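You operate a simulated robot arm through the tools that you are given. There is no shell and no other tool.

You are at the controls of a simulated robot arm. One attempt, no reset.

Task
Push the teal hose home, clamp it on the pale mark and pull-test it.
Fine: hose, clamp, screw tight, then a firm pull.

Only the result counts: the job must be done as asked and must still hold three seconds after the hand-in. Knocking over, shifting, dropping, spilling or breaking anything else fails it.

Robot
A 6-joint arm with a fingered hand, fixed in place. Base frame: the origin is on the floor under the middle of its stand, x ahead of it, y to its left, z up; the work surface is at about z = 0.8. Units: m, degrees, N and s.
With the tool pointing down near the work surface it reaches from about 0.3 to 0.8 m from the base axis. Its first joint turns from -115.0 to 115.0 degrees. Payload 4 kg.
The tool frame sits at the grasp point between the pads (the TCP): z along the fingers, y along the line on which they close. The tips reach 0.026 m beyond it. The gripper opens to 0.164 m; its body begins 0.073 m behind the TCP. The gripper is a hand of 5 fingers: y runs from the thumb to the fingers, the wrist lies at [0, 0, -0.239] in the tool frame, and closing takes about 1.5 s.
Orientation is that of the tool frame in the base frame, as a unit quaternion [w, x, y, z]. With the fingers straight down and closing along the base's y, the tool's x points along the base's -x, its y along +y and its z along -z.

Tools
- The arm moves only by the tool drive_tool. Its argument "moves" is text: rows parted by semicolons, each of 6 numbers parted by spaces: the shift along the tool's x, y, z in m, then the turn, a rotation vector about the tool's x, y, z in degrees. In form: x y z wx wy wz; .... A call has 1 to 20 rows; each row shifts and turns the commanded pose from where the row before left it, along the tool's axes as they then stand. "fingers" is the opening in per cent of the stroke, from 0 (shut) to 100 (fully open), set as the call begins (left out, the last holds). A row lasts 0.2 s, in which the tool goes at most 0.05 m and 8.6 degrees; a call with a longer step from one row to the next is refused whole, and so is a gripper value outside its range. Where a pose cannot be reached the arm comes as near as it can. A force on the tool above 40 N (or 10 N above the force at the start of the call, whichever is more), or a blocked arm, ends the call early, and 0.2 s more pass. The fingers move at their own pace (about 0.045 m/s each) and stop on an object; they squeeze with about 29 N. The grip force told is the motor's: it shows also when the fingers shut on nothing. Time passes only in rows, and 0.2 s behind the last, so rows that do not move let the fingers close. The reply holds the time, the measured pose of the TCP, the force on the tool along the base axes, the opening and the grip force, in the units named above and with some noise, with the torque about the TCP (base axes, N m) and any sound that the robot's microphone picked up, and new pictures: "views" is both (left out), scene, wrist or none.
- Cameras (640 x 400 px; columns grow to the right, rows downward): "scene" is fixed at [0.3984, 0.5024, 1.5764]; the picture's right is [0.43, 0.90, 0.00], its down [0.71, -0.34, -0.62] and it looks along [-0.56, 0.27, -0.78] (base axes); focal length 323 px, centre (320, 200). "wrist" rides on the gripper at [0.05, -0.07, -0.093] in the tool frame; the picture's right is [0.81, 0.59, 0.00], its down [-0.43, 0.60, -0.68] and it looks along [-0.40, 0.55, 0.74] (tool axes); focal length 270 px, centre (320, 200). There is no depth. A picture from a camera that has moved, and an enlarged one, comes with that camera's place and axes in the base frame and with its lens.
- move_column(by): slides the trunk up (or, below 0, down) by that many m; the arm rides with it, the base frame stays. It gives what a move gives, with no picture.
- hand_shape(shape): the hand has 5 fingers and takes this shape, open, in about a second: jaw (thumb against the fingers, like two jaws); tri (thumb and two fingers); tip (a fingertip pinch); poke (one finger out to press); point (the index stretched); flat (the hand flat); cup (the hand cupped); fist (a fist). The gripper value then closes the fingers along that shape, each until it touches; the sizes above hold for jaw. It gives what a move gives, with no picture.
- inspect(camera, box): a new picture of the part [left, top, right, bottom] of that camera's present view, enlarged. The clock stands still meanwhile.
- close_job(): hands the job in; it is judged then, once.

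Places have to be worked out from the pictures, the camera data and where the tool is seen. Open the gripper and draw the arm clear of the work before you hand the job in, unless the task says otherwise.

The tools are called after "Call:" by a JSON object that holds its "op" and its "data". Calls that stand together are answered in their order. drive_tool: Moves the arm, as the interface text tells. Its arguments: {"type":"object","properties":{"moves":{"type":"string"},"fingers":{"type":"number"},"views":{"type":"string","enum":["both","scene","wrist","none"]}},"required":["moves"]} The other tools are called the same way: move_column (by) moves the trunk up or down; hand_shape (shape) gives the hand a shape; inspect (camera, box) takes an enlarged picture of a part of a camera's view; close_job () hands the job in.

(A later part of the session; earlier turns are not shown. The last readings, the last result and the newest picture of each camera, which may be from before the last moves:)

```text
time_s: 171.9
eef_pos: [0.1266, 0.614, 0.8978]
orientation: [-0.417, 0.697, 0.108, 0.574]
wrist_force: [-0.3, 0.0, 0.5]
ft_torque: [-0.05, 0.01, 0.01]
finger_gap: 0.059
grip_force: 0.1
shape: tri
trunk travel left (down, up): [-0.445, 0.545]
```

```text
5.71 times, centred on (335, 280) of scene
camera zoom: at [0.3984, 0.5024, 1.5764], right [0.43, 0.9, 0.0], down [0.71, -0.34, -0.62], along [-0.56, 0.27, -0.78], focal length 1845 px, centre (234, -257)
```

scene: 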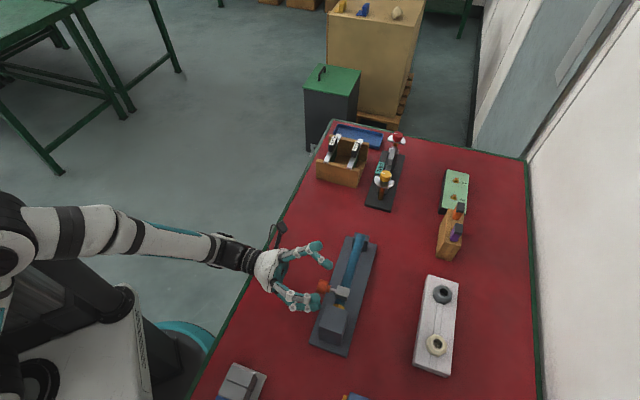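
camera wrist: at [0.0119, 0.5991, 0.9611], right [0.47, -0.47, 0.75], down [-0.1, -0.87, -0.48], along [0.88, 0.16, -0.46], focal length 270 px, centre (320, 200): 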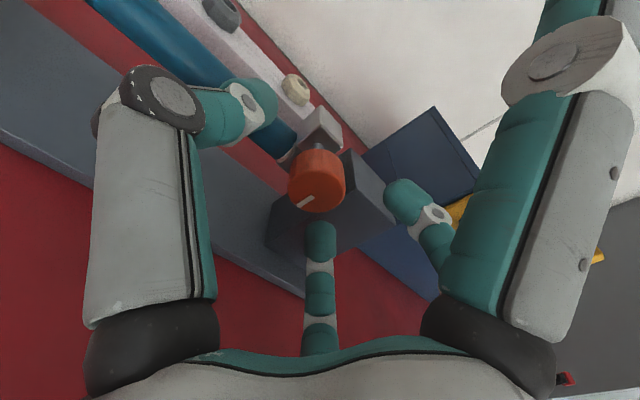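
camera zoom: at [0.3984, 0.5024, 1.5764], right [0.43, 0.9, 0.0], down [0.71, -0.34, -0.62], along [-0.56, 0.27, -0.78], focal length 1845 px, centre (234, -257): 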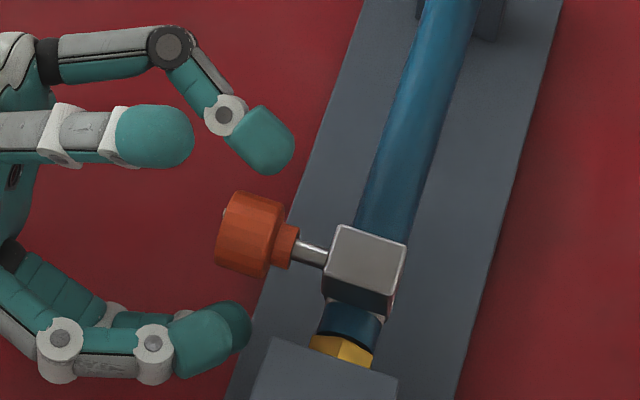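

The knob centre is about 6 mm toward the free end from the tool axis. I'll centre on it, grip, then nudge the clamp about 3 mm toward the spigot.

Call:
{"op": "drive_tool", "data": {"moves": "-0.0014 -0.0027 0 0 0 0; -0.0014 -0.0026 0 0 0 0; 0 0 0 0 0 0", "fingers": 36, "views": "none"}}

Call:
{"op": "drive_tool", "data": {"moves": "0 0 0 0 0 0; 0 0 0 0 0 0; 0 0 0 0 0 0; 0 0 0 0 0 0; 0 0 0 0 0 0; 0 0 0 0 0 0", "fingers": 0, "views": "none"}}

Call:
{"op": "inspect", "data": {"camera": "wrist", "box": [100, 60, 480, 330]}}

Call:
{"op": "inspect", "data": {"camera": "scene", "box": [330, 268, 358, 303]}}

```text
time_s: 172.7
eef_pos: [0.1236, 0.6187, 0.8984]
orientation: [-0.417, 0.696, 0.107, 0.574]
wrist_force: [-0.4, -0.1, -0.8]
ft_torque: [0.01, 0.04, -0.01]
finger_gap: 0.059
grip_force: 0.1
shape: tri
trunk travel left (down, up): [-0.445, 0.545]
```

```text
time_s: 174.1
eef_pos: [0.1241, 0.619, 0.8968]
orientation: [-0.418, 0.696, 0.108, 0.574]
wrist_force: [3.1, 3.7, 2.3]
ft_torque: [0.05, 0.01, 0.02]
finger_gap: 0.0246
grip_force: 28.9
shape: tri
trunk travel left (down, up): [-0.445, 0.545]
```

```text
1.48 times, centred on (290, 195) of wrist
camera zoom: at [0.0301, 0.5802, 0.9728], right [0.63, -0.64, 0.45], down [-0.24, -0.71, -0.66], along [0.74, 0.31, -0.6], focal length 400 px, centre (364, 207)
```

zoom: 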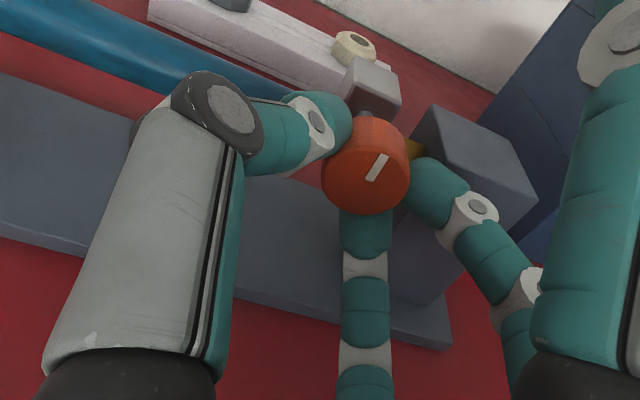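

```text
11.43 times, centred on (344, 286) of scene
camera zoom: at [0.3984, 0.5024, 1.5764], right [0.43, 0.9, 0.0], down [0.71, -0.34, -0.62], along [-0.56, 0.27, -0.78], focal length 3690 px, centre (46, -777)
```

zoom: 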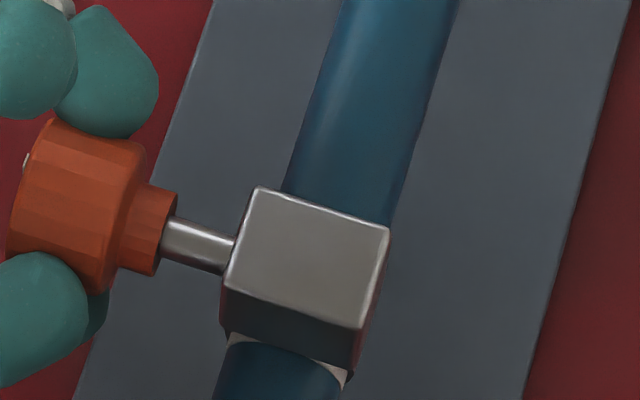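

Good central grip on the knob. The clamp needs about 3.7 mm toward the spigot to be centred; allowing for friction I'll command 5.5 mm.

Call:
{"op": "drive_tool", "data": {"moves": "0.0009 0.0016 0 0 0 0; 0.0009 0.0016 0 0 0 0; 0.0008 0.0016 0 0 0 0; 0 0 0 0 0 0; 0 0 0 0 0 0", "fingers": 0, "views": "none"}}

Call:
{"op": "inspect", "data": {"camera": "scene", "box": [330, 268, 358, 303]}}

```text
time_s: 175.3
eef_pos: [0.1269, 0.6172, 0.8971]
orientation: [-0.418, 0.696, 0.109, 0.573]
wrist_force: [-2.9, 13.8, 5.8]
ft_torque: [0.06, -0.12, 0.34]
finger_gap: 0.0242
grip_force: 28.9
shape: tri
trunk travel left (down, up): [-0.445, 0.545]
```

```text
11.43 times, centred on (344, 286) of scene
camera zoom: at [0.3984, 0.5024, 1.5764], right [0.43, 0.9, 0.0], down [0.71, -0.34, -0.62], along [-0.56, 0.27, -0.78], focal length 3690 px, centre (46, -777)
```

zoom: 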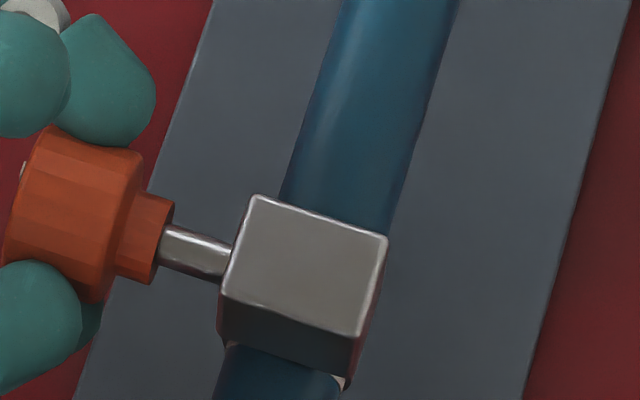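

It moved about 2 mm; one more push of 3 mm commanded.

Call:
{"op": "drive_tool", "data": {"moves": "0.0007 0.0013 0 0 0 0; 0.0007 0.0013 0 0 0 0; 0 0 0 0 0 0; 0 0 0 0 0 0", "fingers": 0, "views": "none"}}

Call:
{"op": "inspect", "data": {"camera": "scene", "box": [330, 268, 358, 303]}}

```text
time_s: 176.3
eef_pos: [0.1276, 0.6137, 0.8961]
orientation: [-0.417, 0.697, 0.108, 0.574]
wrist_force: [-6.7, 12.1, 2.7]
ft_torque: [0.02, -0.11, 0.41]
finger_gap: 0.024
grip_force: 29.9
shape: tri
trunk travel left (down, up): [-0.445, 0.545]
```

```text
11.43 times, centred on (344, 286) of scene
camera zoom: at [0.3984, 0.5024, 1.5764], right [0.43, 0.9, 0.0], down [0.71, -0.34, -0.62], along [-0.56, 0.27, -0.78], focal length 3690 px, centre (46, -777)
```

zoom: 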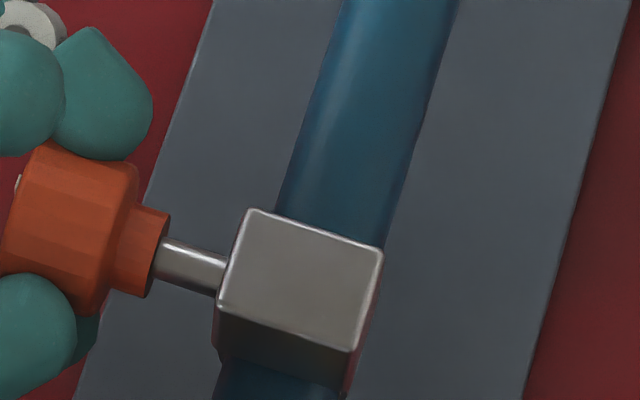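

Now it's about 1.5 mm to the spigot side of centre, which is close enough. I'll relax the side load by moving back about 3 mm in command (friction holds the clamp), then turn clockwise and watch torque and index.

Call:
{"op": "drive_tool", "data": {"moves": "-0.0014 -0.0026 0 0 0 0; 0 0 0 0 0 0; 0 0 0 0 0 8; 0 0 0 0 0 8; 0 0 0 0 0 8; 0 0 0 0 0 8; 0 0 0 0 0 0", "fingers": 0, "views": "none"}}

Call:
{"op": "inspect", "data": {"camera": "wrist", "box": [100, 60, 480, 330]}}

Call:
{"op": "inspect", "data": {"camera": "scene", "box": [330, 268, 358, 303]}}

```text
time_s: 177.9
eef_pos: [0.1252, 0.6173, 0.8961]
orientation: [-0.559, 0.7, -0.087, 0.435]
wrist_force: [-10.0, 18.4, -14.5]
ft_torque: [-0.62, -0.32, 0.33]
finger_gap: 0.0237
grip_force: 29.0
shape: tri
trunk travel left (down, up): [-0.445, 0.545]
```

```text
1.48 times, centred on (290, 195) of wrist
camera zoom: at [0.0653, 0.5457, 0.98], right [0.7, -0.7, -0.09], down [-0.52, -0.43, -0.74], along [0.48, 0.57, -0.67], focal length 400 px, centre (364, 207)
```

zoom: 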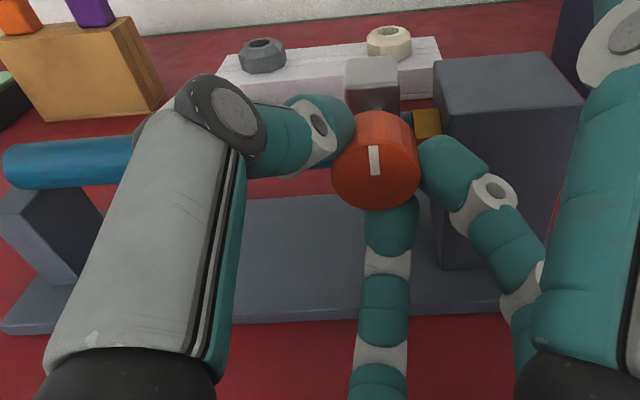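

```text
11.43 times, centred on (344, 286) of scene
camera zoom: at [0.3984, 0.5024, 1.5764], right [0.43, 0.9, 0.0], down [0.71, -0.34, -0.62], along [-0.56, 0.27, -0.78], focal length 3690 px, centre (46, -777)
```

zoom: 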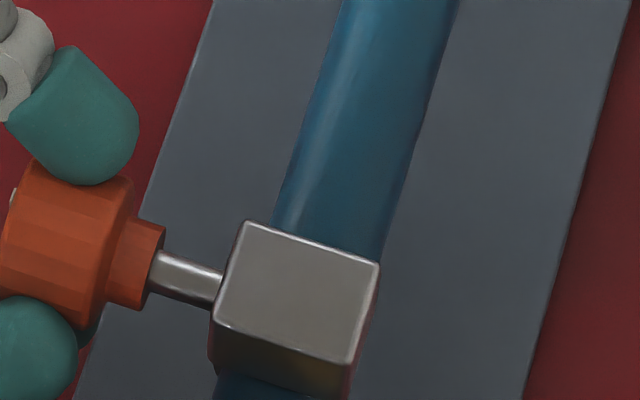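

The knob stayed still while I applied about 0.66 N·m, so the screw is tight. But the side force slid the clamp a few mm toward the spigot. I'll open the fingers without turning back and check where the band sits.

Call:
{"op": "drive_tool", "data": {"moves": "0 0 0 0 0 0; 0 0 0 0 0 0; 0 0 0 0 0 0; 0 0 0 0 0 0; 0 0 0 0 0 0", "fingers": 36, "views": "none"}}

Call:
{"op": "inspect", "data": {"camera": "scene", "box": [330, 268, 358, 303]}}

Call:
{"op": "inspect", "data": {"camera": "wrist", "box": [270, 70, 430, 230]}}

```text
time_s: 179.1
eef_pos: [0.1287, 0.6151, 0.8974]
orientation: [-0.559, 0.699, -0.089, 0.436]
wrist_force: [0.3, 0.4, 0.4]
ft_torque: [0.0, 0.02, 0.01]
finger_gap: 0.059
grip_force: 0.2
shape: tri
trunk travel left (down, up): [-0.445, 0.545]
```

```text
11.43 times, centred on (344, 286) of scene
camera zoom: at [0.3984, 0.5024, 1.5764], right [0.43, 0.9, 0.0], down [0.71, -0.34, -0.62], along [-0.56, 0.27, -0.78], focal length 3690 px, centre (46, -777)
```

zoom: 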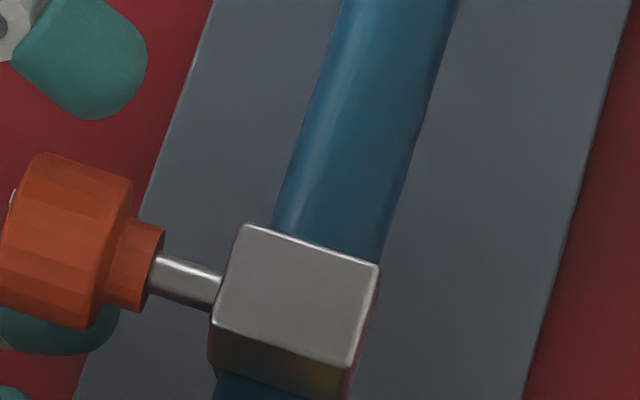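

```text
2.50 times, centred on (350, 150) of wrist
camera zoom: at [0.0666, 0.543, 0.982], right [0.7, -0.71, -0.09], down [-0.52, -0.43, -0.74], along [0.48, 0.57, -0.67], focal length 676 px, centre (245, 325)
```

zoom: 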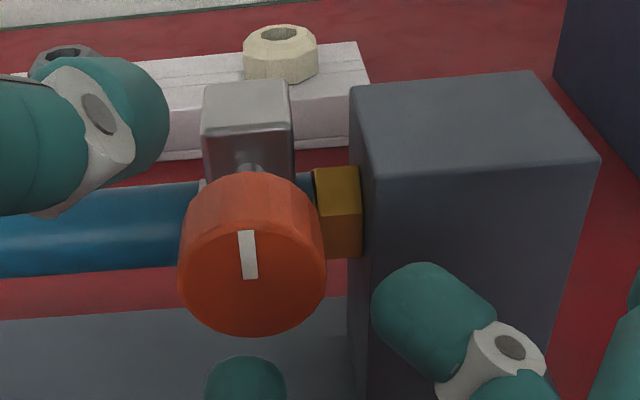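

The band is now about 5 mm too far toward the spigot. The knob is right on the tool axis here, so I'll grip without turning and pull it back toward the free end in small steps.

Call:
{"op": "drive_tool", "data": {"moves": "0 0 0 0 0 0; 0 0 0 0 0 0; 0 0 0 0 0 0; 0 0 0 0 0 0; 0 0 0 0 0 0; 0 0 0 0 0 0; -0.0017 -0.001 0 0 0 0; -0.0017 -0.001 0 0 0 0; -0.0018 -0.001 0 0 0 0; 0 0 0 0 0 0; 0 0 0 0 0 0", "fingers": 0, "views": "none"}}

Call:
{"op": "inspect", "data": {"camera": "scene", "box": [330, 268, 358, 303]}}

```text
time_s: 181.5
eef_pos: [0.1251, 0.619, 0.8963]
orientation: [-0.559, 0.699, -0.089, 0.436]
wrist_force: [8.6, -10.6, 0.9]
ft_torque: [0.0, 0.09, -0.35]
finger_gap: 0.0238
grip_force: 28.7
shape: tri
trunk travel left (down, up): [-0.445, 0.545]
```

```text
11.43 times, centred on (344, 286) of scene
camera zoom: at [0.3984, 0.5024, 1.5764], right [0.43, 0.9, 0.0], down [0.71, -0.34, -0.62], along [-0.56, 0.27, -0.78], focal length 3690 px, centre (46, -777)
```

zoom: 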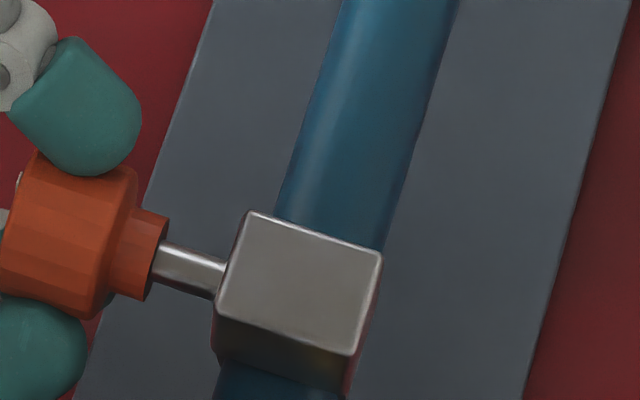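

It moved about 2.7 mm; it needs about 2.5 mm more.

Call:
{"op": "drive_tool", "data": {"moves": "-0.0012 -0.0007 0 0 0 0; -0.0012 -0.0007 0 0 0 0; 0 0 0 0 0 0; 0 0 0 0 0 0", "fingers": 0, "views": "none"}}

Call:
{"op": "inspect", "data": {"camera": "scene", "box": [330, 268, 358, 303]}}

```text
time_s: 182.5
eef_pos: [0.1232, 0.6212, 0.8981]
orientation: [-0.56, 0.699, -0.09, 0.436]
wrist_force: [0.2, -14.5, -8.1]
ft_torque: [-0.17, 0.22, -0.37]
finger_gap: 0.024
grip_force: 28.8
shape: tri
trunk travel left (down, up): [-0.445, 0.545]
```

```text
11.43 times, centred on (344, 286) of scene
camera zoom: at [0.3984, 0.5024, 1.5764], right [0.43, 0.9, 0.0], down [0.71, -0.34, -0.62], along [-0.56, 0.27, -0.78], focal length 3690 px, centre (46, -777)
```

zoom: 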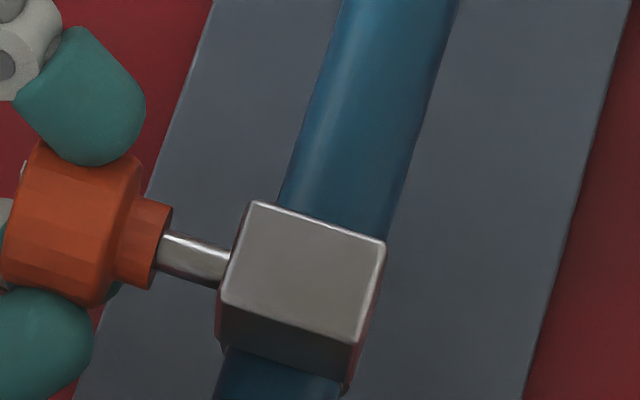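

The clamp is centred again, and tracking the index shows the screw went about 178° from start before reaching a hard stop, so it's tight. Now I'll open wide, roll back to φ≈121° so the hand's open side faces down, shift 10 mm toward the spigot and rise off the knob.

Call:
{"op": "drive_tool", "data": {"moves": "0 0 0 0 0 0; 0 0 0 0 0 0; 0 0 0 0 0 0; 0 0 0 0 0 0; 0 0 0 0 0 0; 0 0 0 0 0 0; 0 0 0 0 0 -7.5; 0 0 0 0 0 -7.5; 0 0 0 0 0 -7.5; 0 0 0 0 0 -7.5; 0 0 0 0 0 0; 0.0026 0.0043 0 0 0 0; 0.0026 0.0043 0 0 0 0; 0 0 0 0 0 0", "fingers": 50, "views": "none"}}

Call:
{"op": "inspect", "data": {"camera": "scene", "box": [270, 230, 370, 320]}}

Call:
{"op": "inspect", "data": {"camera": "wrist", "box": [100, 60, 480, 330]}}

```text
time_s: 185.5
eef_pos: [0.125, 0.615, 0.8976]
orientation: [-0.428, 0.698, 0.096, 0.566]
wrist_force: [0.0, -0.2, -0.1]
ft_torque: [-0.01, 0.02, 0.01]
finger_gap: 0.0818
grip_force: 0.1
shape: tri
trunk travel left (down, up): [-0.445, 0.545]
```

```text
4.44 times, centred on (320, 275) of scene
camera zoom: at [0.3984, 0.5024, 1.5764], right [0.43, 0.9, 0.0], down [0.71, -0.34, -0.62], along [-0.56, 0.27, -0.78], focal length 1435 px, centre (320, -133)
```

zoom: 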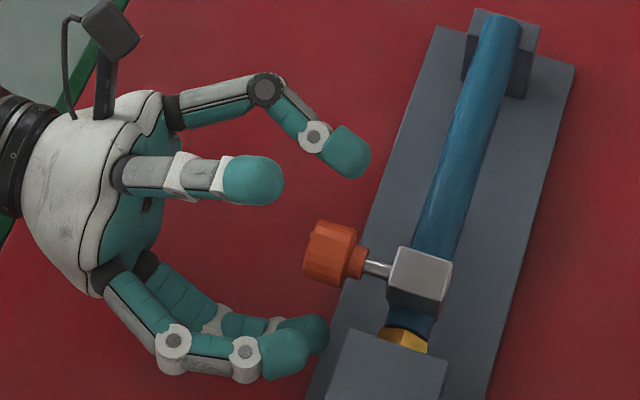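

```text
1.48 times, centred on (290, 195) of wrist
camera zoom: at [0.0345, 0.5732, 0.9749], right [0.64, -0.64, 0.42], down [-0.26, -0.69, -0.67], along [0.72, 0.32, -0.61], focal length 400 px, centre (364, 207)
```

zoom: 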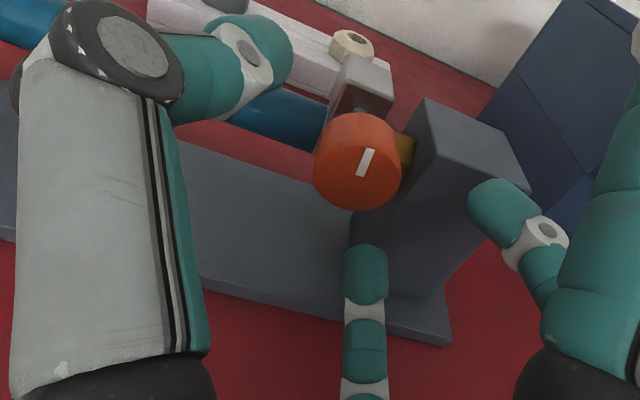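

The knob is only about 4 mm off-axis toward the free end; I want about 10 mm so the lower finger clears it. I'll shift another 7 mm toward the spigot, then raise the trunk in two stages.

Call:
{"op": "drive_tool", "data": {"moves": "0.0018 0.003 0 0 0 0; 0.0018 0.003 0 0 0 0; 0 0 0 0 0 0; 0 0 0 0 0 0", "fingers": 50, "views": "none"}}

Call:
{"op": "move_column", "data": {"by": 0.02}}

Call:
{"op": "inspect", "data": {"camera": "scene", "box": [270, 230, 370, 320]}}

Call:
{"op": "inspect", "data": {"camera": "wrist", "box": [100, 60, 480, 330]}}

```text
time_s: 186.5
eef_pos: [0.132, 0.6093, 0.8972]
orientation: [-0.427, 0.698, 0.096, 0.566]
wrist_force: [1.1, 0.5, 0.0]
ft_torque: [-0.01, 0.02, 0.02]
finger_gap: 0.0815
grip_force: 0.2
shape: tri
trunk travel left (down, up): [-0.445, 0.545]
```

```text
time_s: 187.2
eef_pos: [0.1329, 0.6099, 0.9177]
orientation: [-0.429, 0.698, 0.095, 0.565]
wrist_force: [0.2, -0.2, -0.9]
ft_torque: [0.02, 0.01, -0.01]
finger_gap: 0.0816
grip_force: 0.0
shape: tri
trunk travel left (down, up): [-0.465, 0.525]
```

```text
4.44 times, centred on (320, 275) of scene
camera zoom: at [0.3984, 0.5024, 1.5764], right [0.43, 0.9, 0.0], down [0.71, -0.34, -0.62], along [-0.56, 0.27, -0.78], focal length 1435 px, centre (320, -133)
```

zoom: 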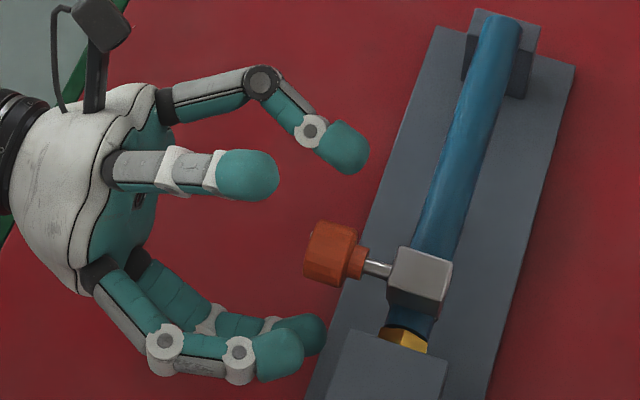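

```text
1.48 times, centred on (290, 195) of wrist
camera zoom: at [0.0405, 0.5687, 0.995], right [0.64, -0.65, 0.42], down [-0.26, -0.69, -0.67], along [0.72, 0.32, -0.61], focal length 400 px, centre (364, 207)
```

zoom: 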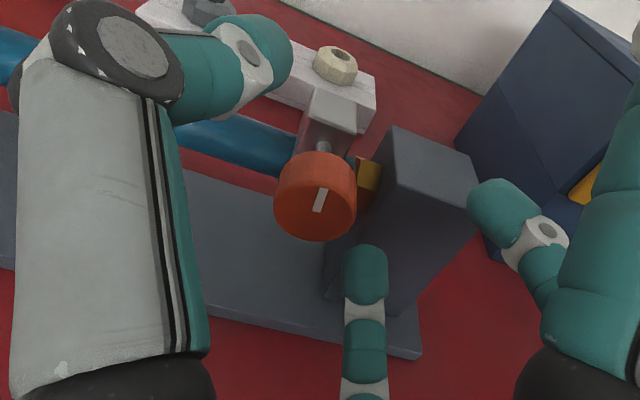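

Clear of the knob with no contact. I'll raise the trunk further to a safe height.

Call:
{"op": "move_column", "data": {"by": 0.155}}

Call:
{"op": "drive_tool", "data": {"moves": "0.0055 0.0095 -0.0045 0 0 0; 0.0055 0.0095 -0.0045 0 0 0; 0.0055 0.0095 -0.0045 0 0 0; 0.0055 0.0095 -0.0045 0 0 0; 0 0 0 0 0 0", "fingers": 50, "views": "scene"}}

Call:
{"op": "inspect", "data": {"camera": "scene", "box": [325, 265, 357, 305]}}

```text
time_s: 188.9
eef_pos: [0.1323, 0.6093, 1.0718]
orientation: [-0.428, 0.698, 0.095, 0.566]
wrist_force: [0.3, 0.5, 0.4]
ft_torque: [-0.01, 0.01, 0.01]
finger_gap: 0.0817
grip_force: 0.0
shape: tri
trunk travel left (down, up): [-0.62, 0.37]
```

```text
time_s: 190.1
eef_pos: [0.1505, 0.5672, 1.0729]
orientation: [-0.427, 0.698, 0.095, 0.566]
wrist_force: [-0.4, 0.0, -0.1]
ft_torque: [0.0, 0.0, 0.03]
finger_gap: 0.0816
grip_force: 0.1
shape: tri
trunk travel left (down, up): [-0.62, 0.37]
```

scene: 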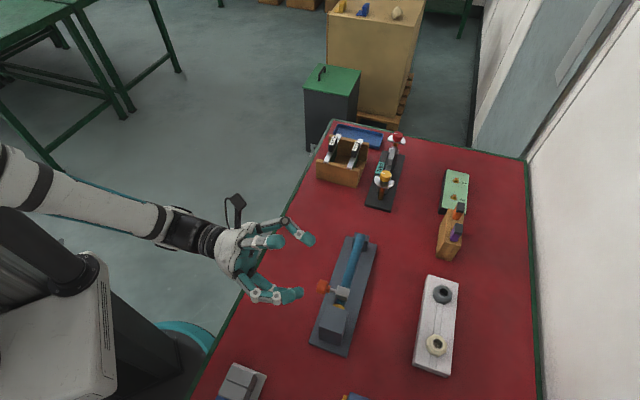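

```text
10.00 times, centred on (341, 285) of scene
camera zoom: at [0.3984, 0.5024, 1.5764], right [0.43, 0.9, 0.0], down [0.71, -0.34, -0.62], along [-0.56, 0.27, -0.78], focal length 3229 px, centre (110, -650)
```

zoom: 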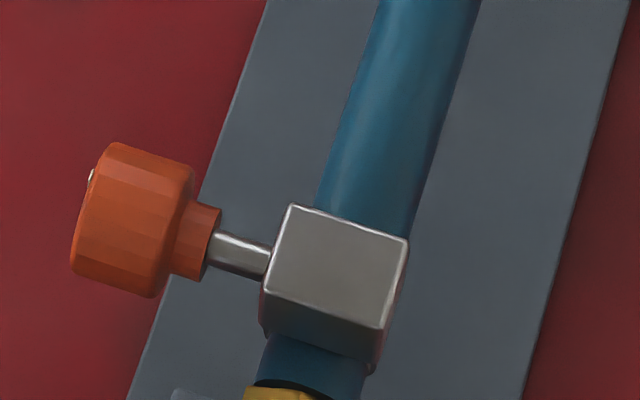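

The clamp still covers the mark. Now I'll pitch the hand back to pointing down, 6° per step, at this safe spot.

Call:
{"op": "drive_tool", "data": {"moves": "0 0 0 -2.93 -5.22 0; 0 0 0 -2.93 -5.22 0; 0 0 0 -2.93 -5.22 0; 0 0 0 -2.93 -5.22 0; 0 0 0 -2.93 -5.22 0; 0 0 0 -2.93 -5.22 0; 0 0 0 -2.93 -5.22 0; 0 0 0 -2.93 -5.22 0; 0 0 0 -2.93 -5.22 0; 0 0 0 -2.93 -5.22 0; 0 0 0 -2.93 -5.22 0; 0 0 0 -2.93 -5.22 0; 0 0 0 -2.93 -5.22 0; 0 0 0 -2.93 -5.22 0; 0 0 0 -2.93 -5.22 0; 0 0 0 0 0 0", "fingers": 50, "views": "scene"}}

```text
time_s: 193.5
eef_pos: [0.0859, 0.5467, 1.0251]
orientation: [-0.111, 0.975, 0.107, 0.16]
wrist_force: [0.1, -0.7, -0.1]
ft_torque: [-0.02, -0.01, 0.0]
finger_gap: 0.0821
grip_force: 0.1
shape: tri
out of reach, approached as far as the arm can: row 10, 11, 12, 13, 14, 15
trunk travel left (down, up): [-0.62, 0.37]
```

scene: 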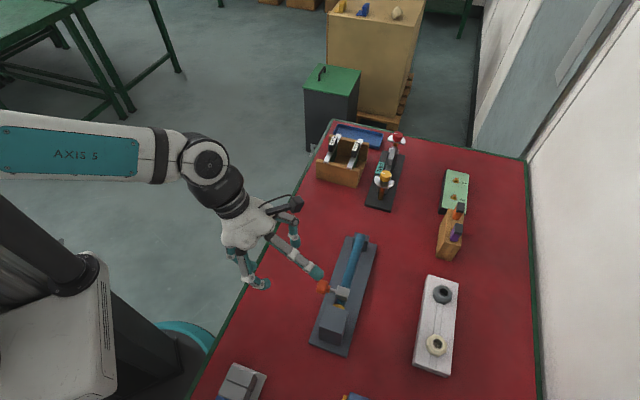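

The last part hit a roll limit, as expected (tool at 67° down, all clear). I'll roll positive about 100° to move away from the limit.

Call:
{"op": "drive_tool", "data": {"moves": "0 0 0 0 0 8; 0 0 0 0 0 8; 0 0 0 0 0 8; 0 0 0 0 0 8; 0 0 0 0 0 8; 0 0 0 0 0 8; 0 0 0 0 0 8; 0 0 0 0 0 8; 0 0 0 0 0 8; 0 0 0 0 0 8; 0 0 0 0 0 8; 0 0 0 0 0 8; 0 0 0 0 0 8; 0 0 0 0 0 0", "fingers": 50, "views": "scene"}}

```text
time_s: 196.5
eef_pos: [0.0865, 0.5459, 1.0262]
orientation: [0.195, -0.685, 0.702, -0.01]
wrist_force: [-0.6, -1.2, 0.9]
ft_torque: [0.02, -0.03, -0.01]
finger_gap: 0.0818
grip_force: 0.1
shape: tri
trunk travel left (down, up): [-0.62, 0.37]
```

scene: 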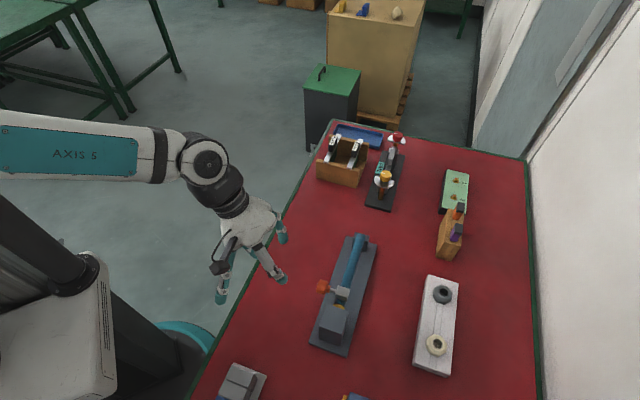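

No flags. I'll finish the remaining 22° to vertical, then yaw toward +45° for gripping across the hose.

Call:
{"op": "drive_tool", "data": {"moves": "0 0 0 -5.5 5.1 0; 0 0 0 -5.5 5.1 0; 0 0 0 -5.5 5.1 0; 0 0 0 0 0 0; 0 0 0 0 0 8.3; 0 0 0 0 0 8.3; 0 0 0 0 0 8.3; 0 0 0 0 0 8.3; 0 0 0 0 0 8.3; 0 0 0 0 0 8.3; 0 0 0 0 0 8.3; 0 0 0 0 0 8.3; 0 0 0 0 0 8.3; 0 0 0 0 0 8.3; 0 0 0 0 0 8.3; 0 0 0 0 0 8.3; 0 0 0 0 0 8.3; 0 0 0 0 0 8.3; 0 0 0 0 0 0", "fingers": 50, "views": "none"}}

```text
time_s: 200.5
eef_pos: [0.0861, 0.5459, 1.0242]
orientation: [0.001, 0.239, 0.971, 0.0]
wrist_force: [-0.7, -0.2, 0.0]
ft_torque: [0.02, 0.02, 0.04]
finger_gap: 0.082
grip_force: 0.1
shape: tri
trunk travel left (down, up): [-0.62, 0.37]
```

Yaw is 27.7°. I'll finish to 45°, move along to the hose's free stretch (along ≈0.482) while off to the side, then lower and come over the hose.

Call:
{"op": "drive_tool", "data": {"moves": "0 0 0 0 0 5.77; 0 0 0 0 0 5.77; 0 0 0 0 0 5.76; 0.039 0 0 0 0 0; 0.039 0 0 0 0 0; 0.039 0 0 0 0 0; 0.04 0 0 0 0 0; 0 0 0.03 0 0 0; 0 0 0.03 0 0 0; 0 0 0 0 0 0", "fingers": 60, "views": "none"}}

Call:
{"op": "drive_tool", "data": {"moves": "0 0.036 0 0 0 0; 0 0.036 0 0 0 0; 0 0.036 0 0 0 0; 0 0.035 0 0 0 0; 0 0 0 0 0 0", "fingers": 60, "views": "both"}}

Call:
{"op": "inspect", "data": {"camera": "scene", "box": [290, 190, 420, 310]}}

```text
time_s: 202.7
eef_pos: [-0.0258, 0.658, 0.9631]
orientation: [0.001, 0.382, 0.924, 0.0]
wrist_force: [0.5, -0.3, -0.4]
ft_torque: [-0.01, 0.01, -0.01]
finger_gap: 0.0976
grip_force: 0.0
shape: tri
trunk travel left (down, up): [-0.62, 0.37]
```

```text
time_s: 203.9
eef_pos: [0.0749, 0.7366, 0.9557]
orientation: [0.0, 0.382, 0.924, 0.003]
wrist_force: [0.0, 0.4, 0.0]
ft_torque: [0.0, 0.0, -0.01]
finger_gap: 0.0979
grip_force: 0.0
shape: tri
out of reach, approached as far as the arm can: row 4
trunk travel left (down, up): [-0.62, 0.37]
camera wrist: at [-0.0101, 0.7241, 1.0488], right [-0.16, 0.99, 0.0], down [0.73, 0.11, 0.68], along [0.67, 0.11, -0.73], focal length 270 px, centre (320, 200)
```

scene: 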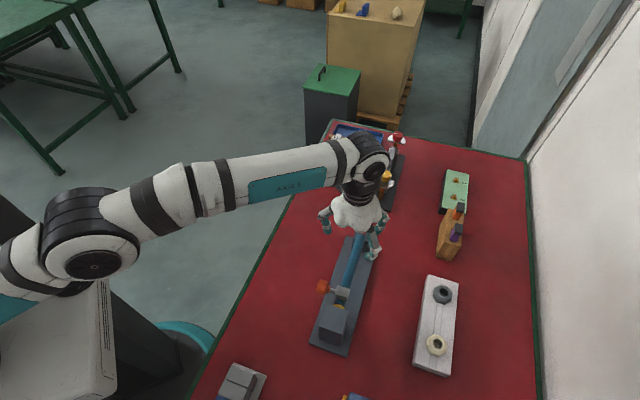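
wrist: 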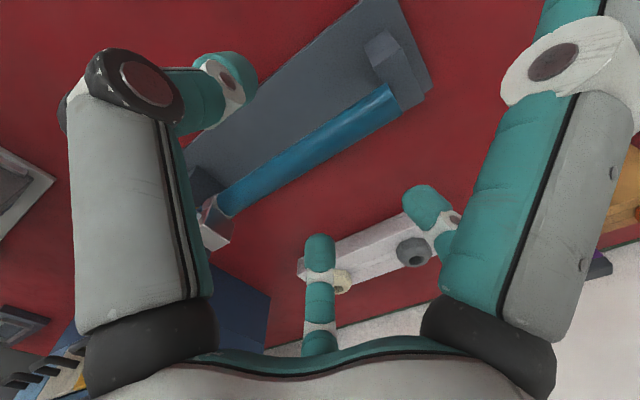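

```text
3.33 times, centred on (355, 250) of scene
camera zoom: at [0.3984, 0.5024, 1.5764], right [0.43, 0.9, 0.0], down [0.71, -0.34, -0.62], along [-0.56, 0.27, -0.78], focal length 1076 px, centre (203, 33)
```

zoom: 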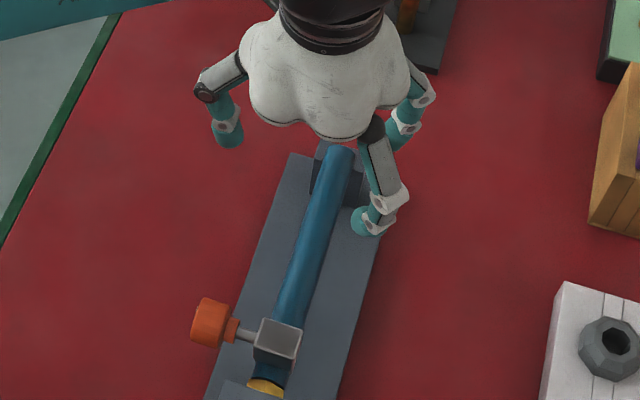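

I'm near the reach limit at this height, so I'll lower 45 mm first (the hose is between thumb and fingers already), then centre on the hose.

Call:
{"op": "drive_tool", "data": {"moves": "0 0 0.02 0 0 0; 0 0 0.02 0 0 0; 0.003 0.008 0.005 0 0 0; 0.003 0.008 0.005 0 0 0; 0 0 0 0 0 0", "fingers": 60, "views": "wrist"}}

```text
time_s: 205.1
eef_pos: [0.0801, 0.7524, 0.9083]
orientation: [0.0, 0.382, 0.924, 0.002]
wrist_force: [-8.9, 0.1, 17.0]
ft_torque: [-1.96, -0.88, -1.1]
finger_gap: 0.0979
grip_force: 0.0
shape: tri
trunk travel left (down, up): [-0.62, 0.37]
camera wrist: at [-0.004, 0.7372, 1.0009], right [-0.16, 0.99, 0.0], down [0.73, 0.11, 0.68], along [0.67, 0.11, -0.73], focal length 270 px, centre (320, 200)
```

wrist: 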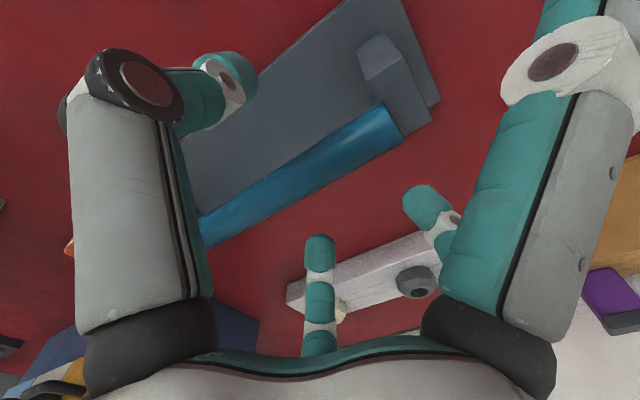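

A hidden splayed finger is pressing on the knob from above (about 17 N at along 0.364, lateral 0.534). I'll lift straight up at once and re-approach with a different yaw.

Call:
{"op": "drive_tool", "data": {"moves": "0 0 -0.02 0 0 0; 0 -0.006 -0.025 0 0 0; 0 0 0 0 0 0", "fingers": 60, "views": "none"}}

Call:
{"op": "inspect", "data": {"camera": "scene", "box": [310, 240, 370, 320]}}

Call:
{"op": "inspect", "data": {"camera": "scene", "box": [325, 265, 357, 305]}}

```text
time_s: 205.9
eef_pos: [0.0794, 0.7404, 0.9488]
orientation: [0.0, 0.382, 0.924, 0.001]
wrist_force: [-0.3, -0.5, 0.5]
ft_torque: [0.03, 0.02, 0.01]
finger_gap: 0.0977
grip_force: 0.0
shape: tri
out of reach, approached as far as the arm can: row 1, 2
trunk travel left (down, up): [-0.62, 0.37]
```

```text
5.00 times, centred on (340, 280) of scene
camera zoom: at [0.3984, 0.5024, 1.5764], right [0.43, 0.9, 0.0], down [0.71, -0.34, -0.62], along [-0.56, 0.27, -0.78], focal length 1614 px, centre (220, -200)
```

zoom: 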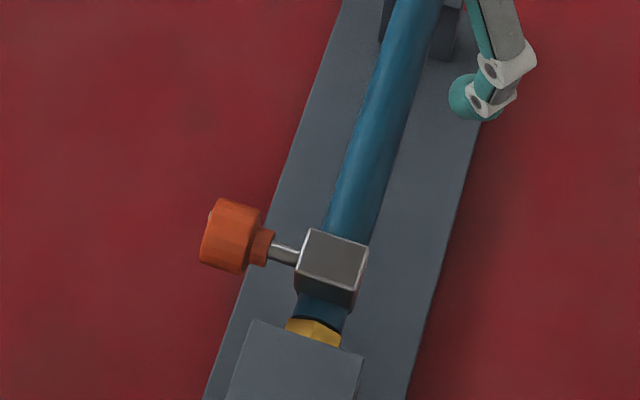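

```text
10.00 times, centred on (341, 285) of scene
camera zoom: at [0.3984, 0.5024, 1.5764], right [0.43, 0.9, 0.0], down [0.71, -0.34, -0.62], along [-0.56, 0.27, -0.78], focal length 3229 px, centre (110, -650)
```

zoom: 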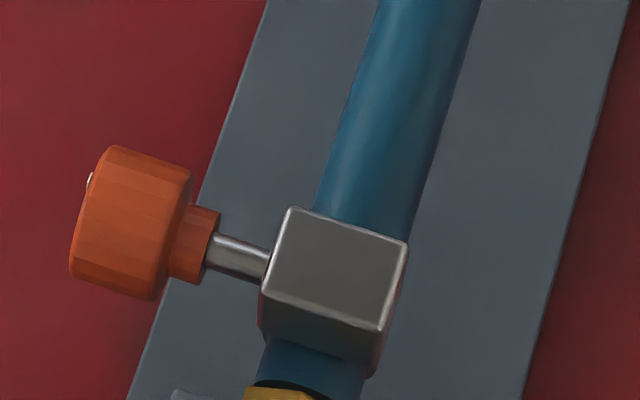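

The clamp hardly moved (about 1 mm) and everything else is fine. I'll yaw to 60° so that finger passes outboard of the knob, then descend in stages with force checks.

Call:
{"op": "drive_tool", "data": {"moves": "0 0 0 0 0 7.5; 0 0 0 0 0 7.5; 0.005 0.004 0.015 0 0 0; 0.005 0.004 0.012 0 0 0; 0 0 0 0 0 0", "fingers": 50, "views": "none"}}

```text
time_s: 207.1
eef_pos: [0.0801, 0.7502, 0.9216]
orientation: [-0.001, 0.499, 0.866, 0.002]
wrist_force: [0.9, -0.7, -0.1]
ft_torque: [-0.01, 0.01, -0.03]
finger_gap: 0.0822
grip_force: 0.1
shape: tri
out of reach, approached as far as the arm can: row 4
trunk travel left (down, up): [-0.62, 0.37]
```

No contact now at z=0.9216. I'll use the trunk to descend the last 25 mm, which also helps reach.

Call:
{"op": "move_column", "data": {"by": -0.025}}

Call:
{"op": "inspect", "data": {"camera": "scene", "box": [300, 200, 400, 310]}}

Call:
{"op": "inspect", "data": {"camera": "wrist", "box": [100, 30, 480, 300]}}

```text
time_s: 207.8
eef_pos: [0.0796, 0.7481, 0.8959]
orientation: [-0.001, 0.499, 0.867, 0.003]
wrist_force: [-0.6, -0.1, 0.8]
ft_torque: [0.0, 0.0, 0.03]
finger_gap: 0.0825
grip_force: 0.0
shape: tri
trunk travel left (down, up): [-0.595, 0.395]
```

```text
3.64 times, centred on (350, 255) of scene
camera zoom: at [0.3984, 0.5024, 1.5764], right [0.43, 0.9, 0.0], down [0.71, -0.34, -0.62], along [-0.56, 0.27, -0.78], focal length 1174 px, centre (211, 0)
```

zoom: 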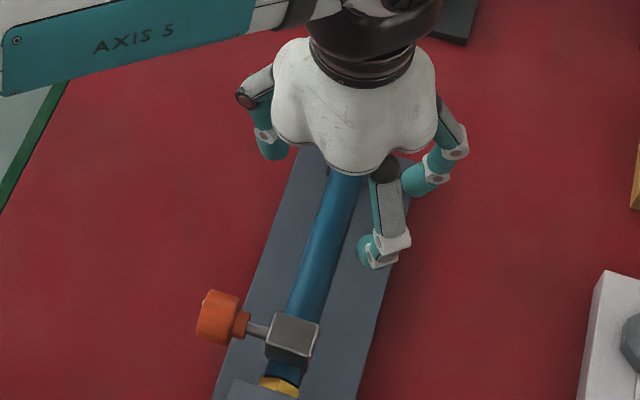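

```text
1.48 times, centred on (290, 165) of wrist
camera zoom: at [-0.0052, 0.7574, 0.9893], right [0.1, 0.99, 0.01], down [0.73, -0.08, 0.68], along [0.67, -0.07, -0.74], focal length 400 px, centre (364, 252)
```

zoom: 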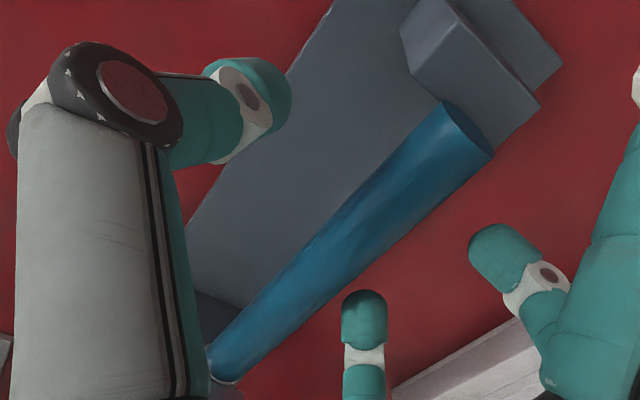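

No contact at z=0.896. I'll shift 5 mm across to centre on the hose and close.

Call:
{"op": "drive_tool", "data": {"moves": "0.001 0.0048 0 0 0 0; 0 0 0 0 0 0; 0 0 0 0 0 0; 0 0 0 0 0 0; 0 0 0 0 0 0; 0 0 0 0 0 0; 0 0 0 0 0 0; 0 0 0 0 0 0; 0 0 0 0 0 0", "fingers": 0, "views": "none"}}

Call:
{"op": "inspect", "data": {"camera": "scene", "box": [300, 200, 400, 310]}}

Call:
{"op": "inspect", "data": {"camera": "wrist", "box": [100, 30, 480, 300]}}

```text
time_s: 209.8
eef_pos: [0.0848, 0.7503, 0.8947]
orientation: [-0.001, 0.499, 0.867, 0.004]
wrist_force: [-0.3, -2.1, -3.7]
ft_torque: [-0.01, 0.04, 0.12]
finger_gap: 0.0231
grip_force: 29.1
shape: tri
trunk travel left (down, up): [-0.595, 0.395]
```

```text
3.64 times, centred on (350, 255) of scene
camera zoom: at [0.3984, 0.5024, 1.5764], right [0.43, 0.9, 0.0], down [0.71, -0.34, -0.62], along [-0.56, 0.27, -0.78], focal length 1174 px, centre (211, 0)
```

zoom: 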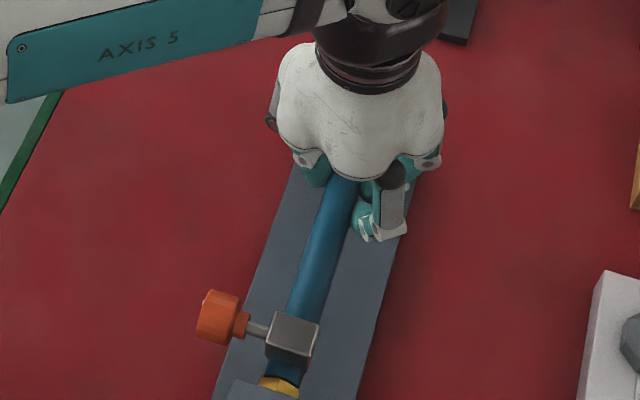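

```text
1.48 times, centred on (290, 165) of wrist
camera zoom: at [-0.001, 0.7592, 0.9882], right [0.1, 0.99, 0.01], down [0.73, -0.08, 0.68], along [0.67, -0.06, -0.74], focal length 400 px, centre (364, 252)
```

zoom: 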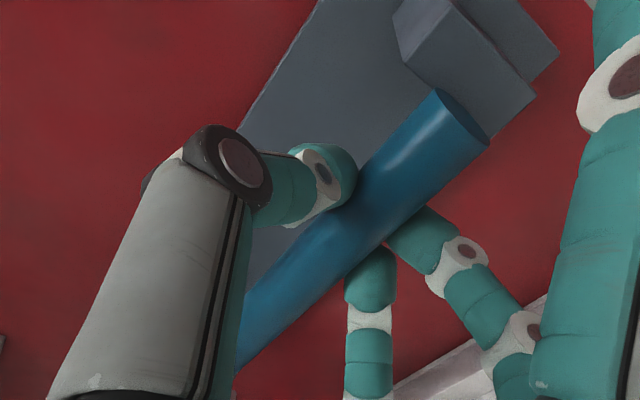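

Firm grip on the hose (gap 0.023, 29 N). Now the pull test: I'll pull along +u (away from the spigot) in 1.5 mm command steps and watch the force build.

Call:
{"op": "drive_tool", "data": {"moves": "0.00145 -0.0004 0 0 0 0; 0.00145 -0.0004 0 0 0 0; 0 0 0 0 0 0", "fingers": 0, "views": "none"}}

Call:
{"op": "inspect", "data": {"camera": "scene", "box": [325, 265, 357, 305]}}

```text
time_s: 210.7
eef_pos: [0.0845, 0.752, 0.8945]
orientation: [-0.001, 0.499, 0.867, 0.004]
wrist_force: [5.7, -0.4, -2.7]
ft_torque: [-0.01, -0.13, 0.14]
finger_gap: 0.0233
grip_force: 28.9
shape: tri
out of reach, approached as far as the arm can: row 2
trunk travel left (down, up): [-0.595, 0.395]
```

```text
10.00 times, centred on (341, 285) of scene
camera zoom: at [0.3984, 0.5024, 1.5764], right [0.43, 0.9, 0.0], down [0.71, -0.34, -0.62], along [-0.56, 0.27, -0.78], focal length 3229 px, centre (110, -650)
```

zoom: 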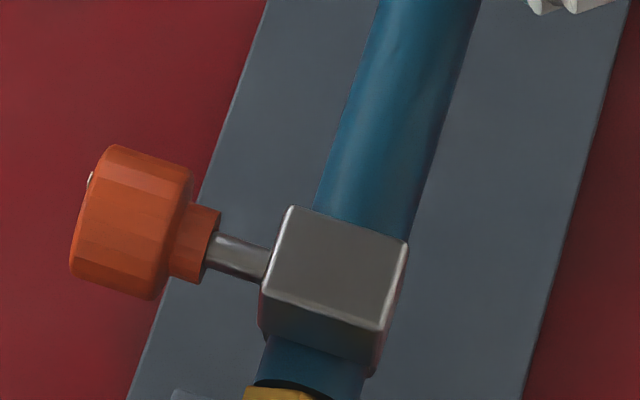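

The arm is at its reach limit at this trunk height (only about 4 N of pull). I'll release, raise the trunk 75 mm while lowering the arm the same amount for better reach, and grip again slightly nearer.

Call:
{"op": "drive_tool", "data": {"moves": "0 0 0 0 0 0; 0 0 0 0 0 0; 0 0 0 0 0 0; 0 0 0 0 0 0; 0 0 0 0 0 0; 0 0 0 0 0 0", "fingers": 50, "views": "none"}}

Call:
{"op": "move_column", "data": {"by": 0.075}}

Call:
{"op": "drive_tool", "data": {"moves": "-0.004 0.001 0.02 0 0 0; -0.004 0.001 0.02 0 0 0; 0 0 0.02 0 0 0; 0 0 0.008 0 0 0; 0 0 0 0 0 0", "fingers": 50, "views": "none"}}

```text
time_s: 212.1
eef_pos: [0.0835, 0.7528, 0.8943]
orientation: [-0.002, 0.499, 0.867, 0.004]
wrist_force: [-0.1, 0.1, -0.2]
ft_torque: [0.0, -0.02, -0.01]
finger_gap: 0.0814
grip_force: 0.1
shape: tri
trunk travel left (down, up): [-0.595, 0.395]
```

```text
time_s: 213.2
eef_pos: [0.0834, 0.7519, 0.9703]
orientation: [-0.002, 0.499, 0.867, 0.003]
wrist_force: [-0.4, 0.2, 0.2]
ft_torque: [0.03, -0.01, -0.03]
finger_gap: 0.0816
grip_force: 0.1
shape: tri
trunk travel left (down, up): [-0.67, 0.32]
```

```text
time_s: 214.4
eef_pos: [0.0901, 0.7464, 0.9019]
orientation: [-0.001, 0.499, 0.867, 0.005]
wrist_force: [-0.3, -0.3, 0.1]
ft_torque: [0.01, -0.01, 0.0]
finger_gap: 0.0819
grip_force: 0.2
shape: tri
trunk travel left (down, up): [-0.67, 0.32]
```

No contacts and no reach flags. I'll lower the last 6 mm and close on the hose again.

Call:
{"op": "drive_tool", "data": {"moves": "0 -0.001 0.0065 0 0 0; 0 0 0 0 0 0; 0 0 0 0 0 0", "fingers": 50, "views": "none"}}

Call:
{"op": "drive_tool", "data": {"moves": "0 0 0 0 0 0; 0 0 0 0 0 0; 0 0 0 0 0 0; 0 0 0 0 0 0; 0 0 0 0 0 0; 0 0 0 0 0 0; 0 0 0 0 0 0; 0 0 0 0 0 0", "fingers": 0, "views": "none"}}

Call:
{"op": "drive_tool", "data": {"moves": "0.00145 -0.0004 0 0 0 0; 0.00145 -0.0004 0 0 0 0; 0 0 0 0 0 0", "fingers": 0, "views": "none"}}

```text
time_s: 215.2
eef_pos: [0.0875, 0.744, 0.895]
orientation: [-0.002, 0.5, 0.866, 0.005]
wrist_force: [-0.2, -0.4, -0.1]
ft_torque: [-0.03, 0.05, 0.01]
finger_gap: 0.0817
grip_force: 0.1
shape: tri
trunk travel left (down, up): [-0.67, 0.32]
```

```text
time_s: 217.0
eef_pos: [0.0891, 0.7453, 0.8954]
orientation: [-0.002, 0.498, 0.867, 0.004]
wrist_force: [1.1, -2.0, -4.7]
ft_torque: [0.01, 0.01, 0.14]
finger_gap: 0.0235
grip_force: 28.9
shape: tri
trunk travel left (down, up): [-0.67, 0.32]
```

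```text
time_s: 217.8
eef_pos: [0.088, 0.7451, 0.8948]
orientation: [-0.002, 0.499, 0.866, 0.003]
wrist_force: [7.5, -9.8, -4.2]
ft_torque: [-0.19, -0.11, 0.18]
finger_gap: 0.0233
grip_force: 29.3
shape: tri
trunk travel left (down, up): [-0.67, 0.32]
```

12 N of pull and the hose isn't moving. I'll increase the pull and check the joint.

Call:
{"op": "drive_tool", "data": {"moves": "0.00145 -0.0004 0 0 0 0; 0.00097 -0.00026 0 0 0 0; 0 0 0 0 0 0", "fingers": 0, "views": "none"}}

Call:
{"op": "inspect", "data": {"camera": "scene", "box": [325, 265, 357, 305]}}

```text
time_s: 218.6
eef_pos: [0.087, 0.7472, 0.8944]
orientation: [-0.001, 0.5, 0.866, 0.003]
wrist_force: [14.8, -19.5, -9.1]
ft_torque: [-0.36, -0.23, 0.32]
finger_gap: 0.0235
grip_force: 29.4
shape: tri
trunk travel left (down, up): [-0.67, 0.32]
```

```text
10.00 times, centred on (341, 285) of scene
camera zoom: at [0.3984, 0.5024, 1.5764], right [0.43, 0.9, 0.0], down [0.71, -0.34, -0.62], along [-0.56, 0.27, -0.78], focal length 3229 px, centre (110, -650)
```

zoom: 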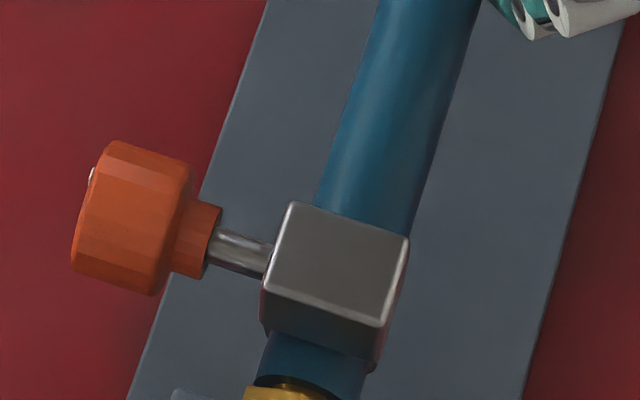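

About 24 N of pull now. The clamp's image moved about 1 mm, so I'll check the spigot joint closely for slip.

Call:
{"op": "inspect", "data": {"camera": "scene", "box": [327, 288, 351, 318]}}

```text
13.33 times, centred on (339, 303) of scene
camera zoom: at [0.3984, 0.5024, 1.5764], right [0.43, 0.9, 0.0], down [0.71, -0.34, -0.62], along [-0.56, 0.27, -0.78], focal length 4305 px, centre (67, -1173)
```

zoom: 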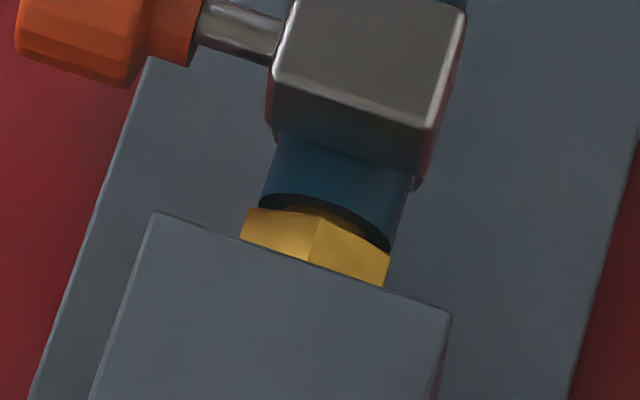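

There's about a 1 mm change at the joint under 24 N. I'll hold this pull for a second to see whether it creeps or is just elastic give.

Call:
{"op": "drive_tool", "data": {"moves": "0 0 0 0 0 0; 0 0 0 0 0 0; 0 0 0 0 0 0; 0 0 0 0 0 0; 0 0 0 0 0 0", "fingers": 0, "views": "none"}}

Call:
{"op": "inspect", "data": {"camera": "scene", "box": [327, 288, 351, 318]}}

```text
time_s: 219.8
eef_pos: [0.0852, 0.7477, 0.8944]
orientation: [-0.002, 0.499, 0.867, 0.003]
wrist_force: [14.8, -19.7, -13.7]
ft_torque: [-0.35, -0.23, 0.34]
finger_gap: 0.023
grip_force: 28.8
shape: tri
trunk travel left (down, up): [-0.67, 0.32]
```

```text
13.33 times, centred on (339, 303) of scene
camera zoom: at [0.3984, 0.5024, 1.5764], right [0.43, 0.9, 0.0], down [0.71, -0.34, -0.62], along [-0.56, 0.27, -0.78], focal length 4305 px, centre (67, -1173)
```

zoom: 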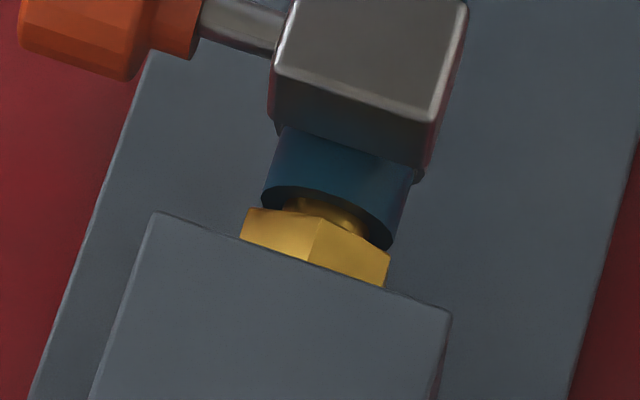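

The hose is creeping out under a 24 N pull, so the clamp isn't tight enough yet. I'll stop pulling and push the hose straight back home.

Call:
{"op": "drive_tool", "data": {"moves": "-0.0029 0.0008 0 0 0 0; -0.0029 0.0008 0 0 0 0; -0.0019 0.0005 0 0 0 0; -0.0019 0.0005 0 0 0 0; 0 0 0 0 0 0", "fingers": 0, "views": "none"}}

Call:
{"op": "inspect", "data": {"camera": "scene", "box": [327, 288, 351, 318]}}

```text
time_s: 221.0
eef_pos: [0.0898, 0.7442, 0.8945]
orientation: [-0.002, 0.499, 0.866, 0.006]
wrist_force: [-13.8, 14.7, -8.2]
ft_torque: [0.28, 0.27, -0.08]
finger_gap: 0.0224
grip_force: 29.3
shape: tri
trunk travel left (down, up): [-0.67, 0.32]
```

```text
13.33 times, centred on (339, 303) of scene
camera zoom: at [0.3984, 0.5024, 1.5764], right [0.43, 0.9, 0.0], down [0.71, -0.34, -0.62], along [-0.56, 0.27, -0.78], focal length 4305 px, centre (67, -1173)
```

zoom: 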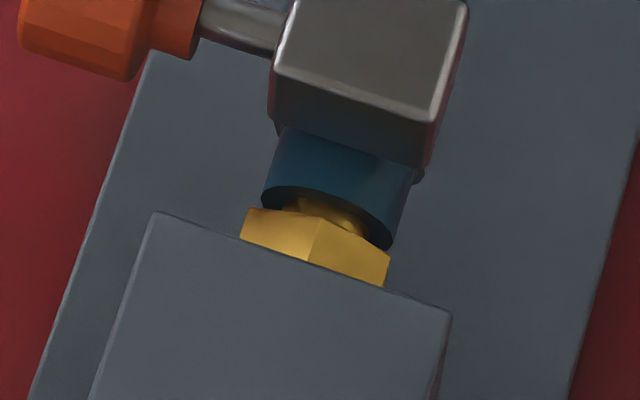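

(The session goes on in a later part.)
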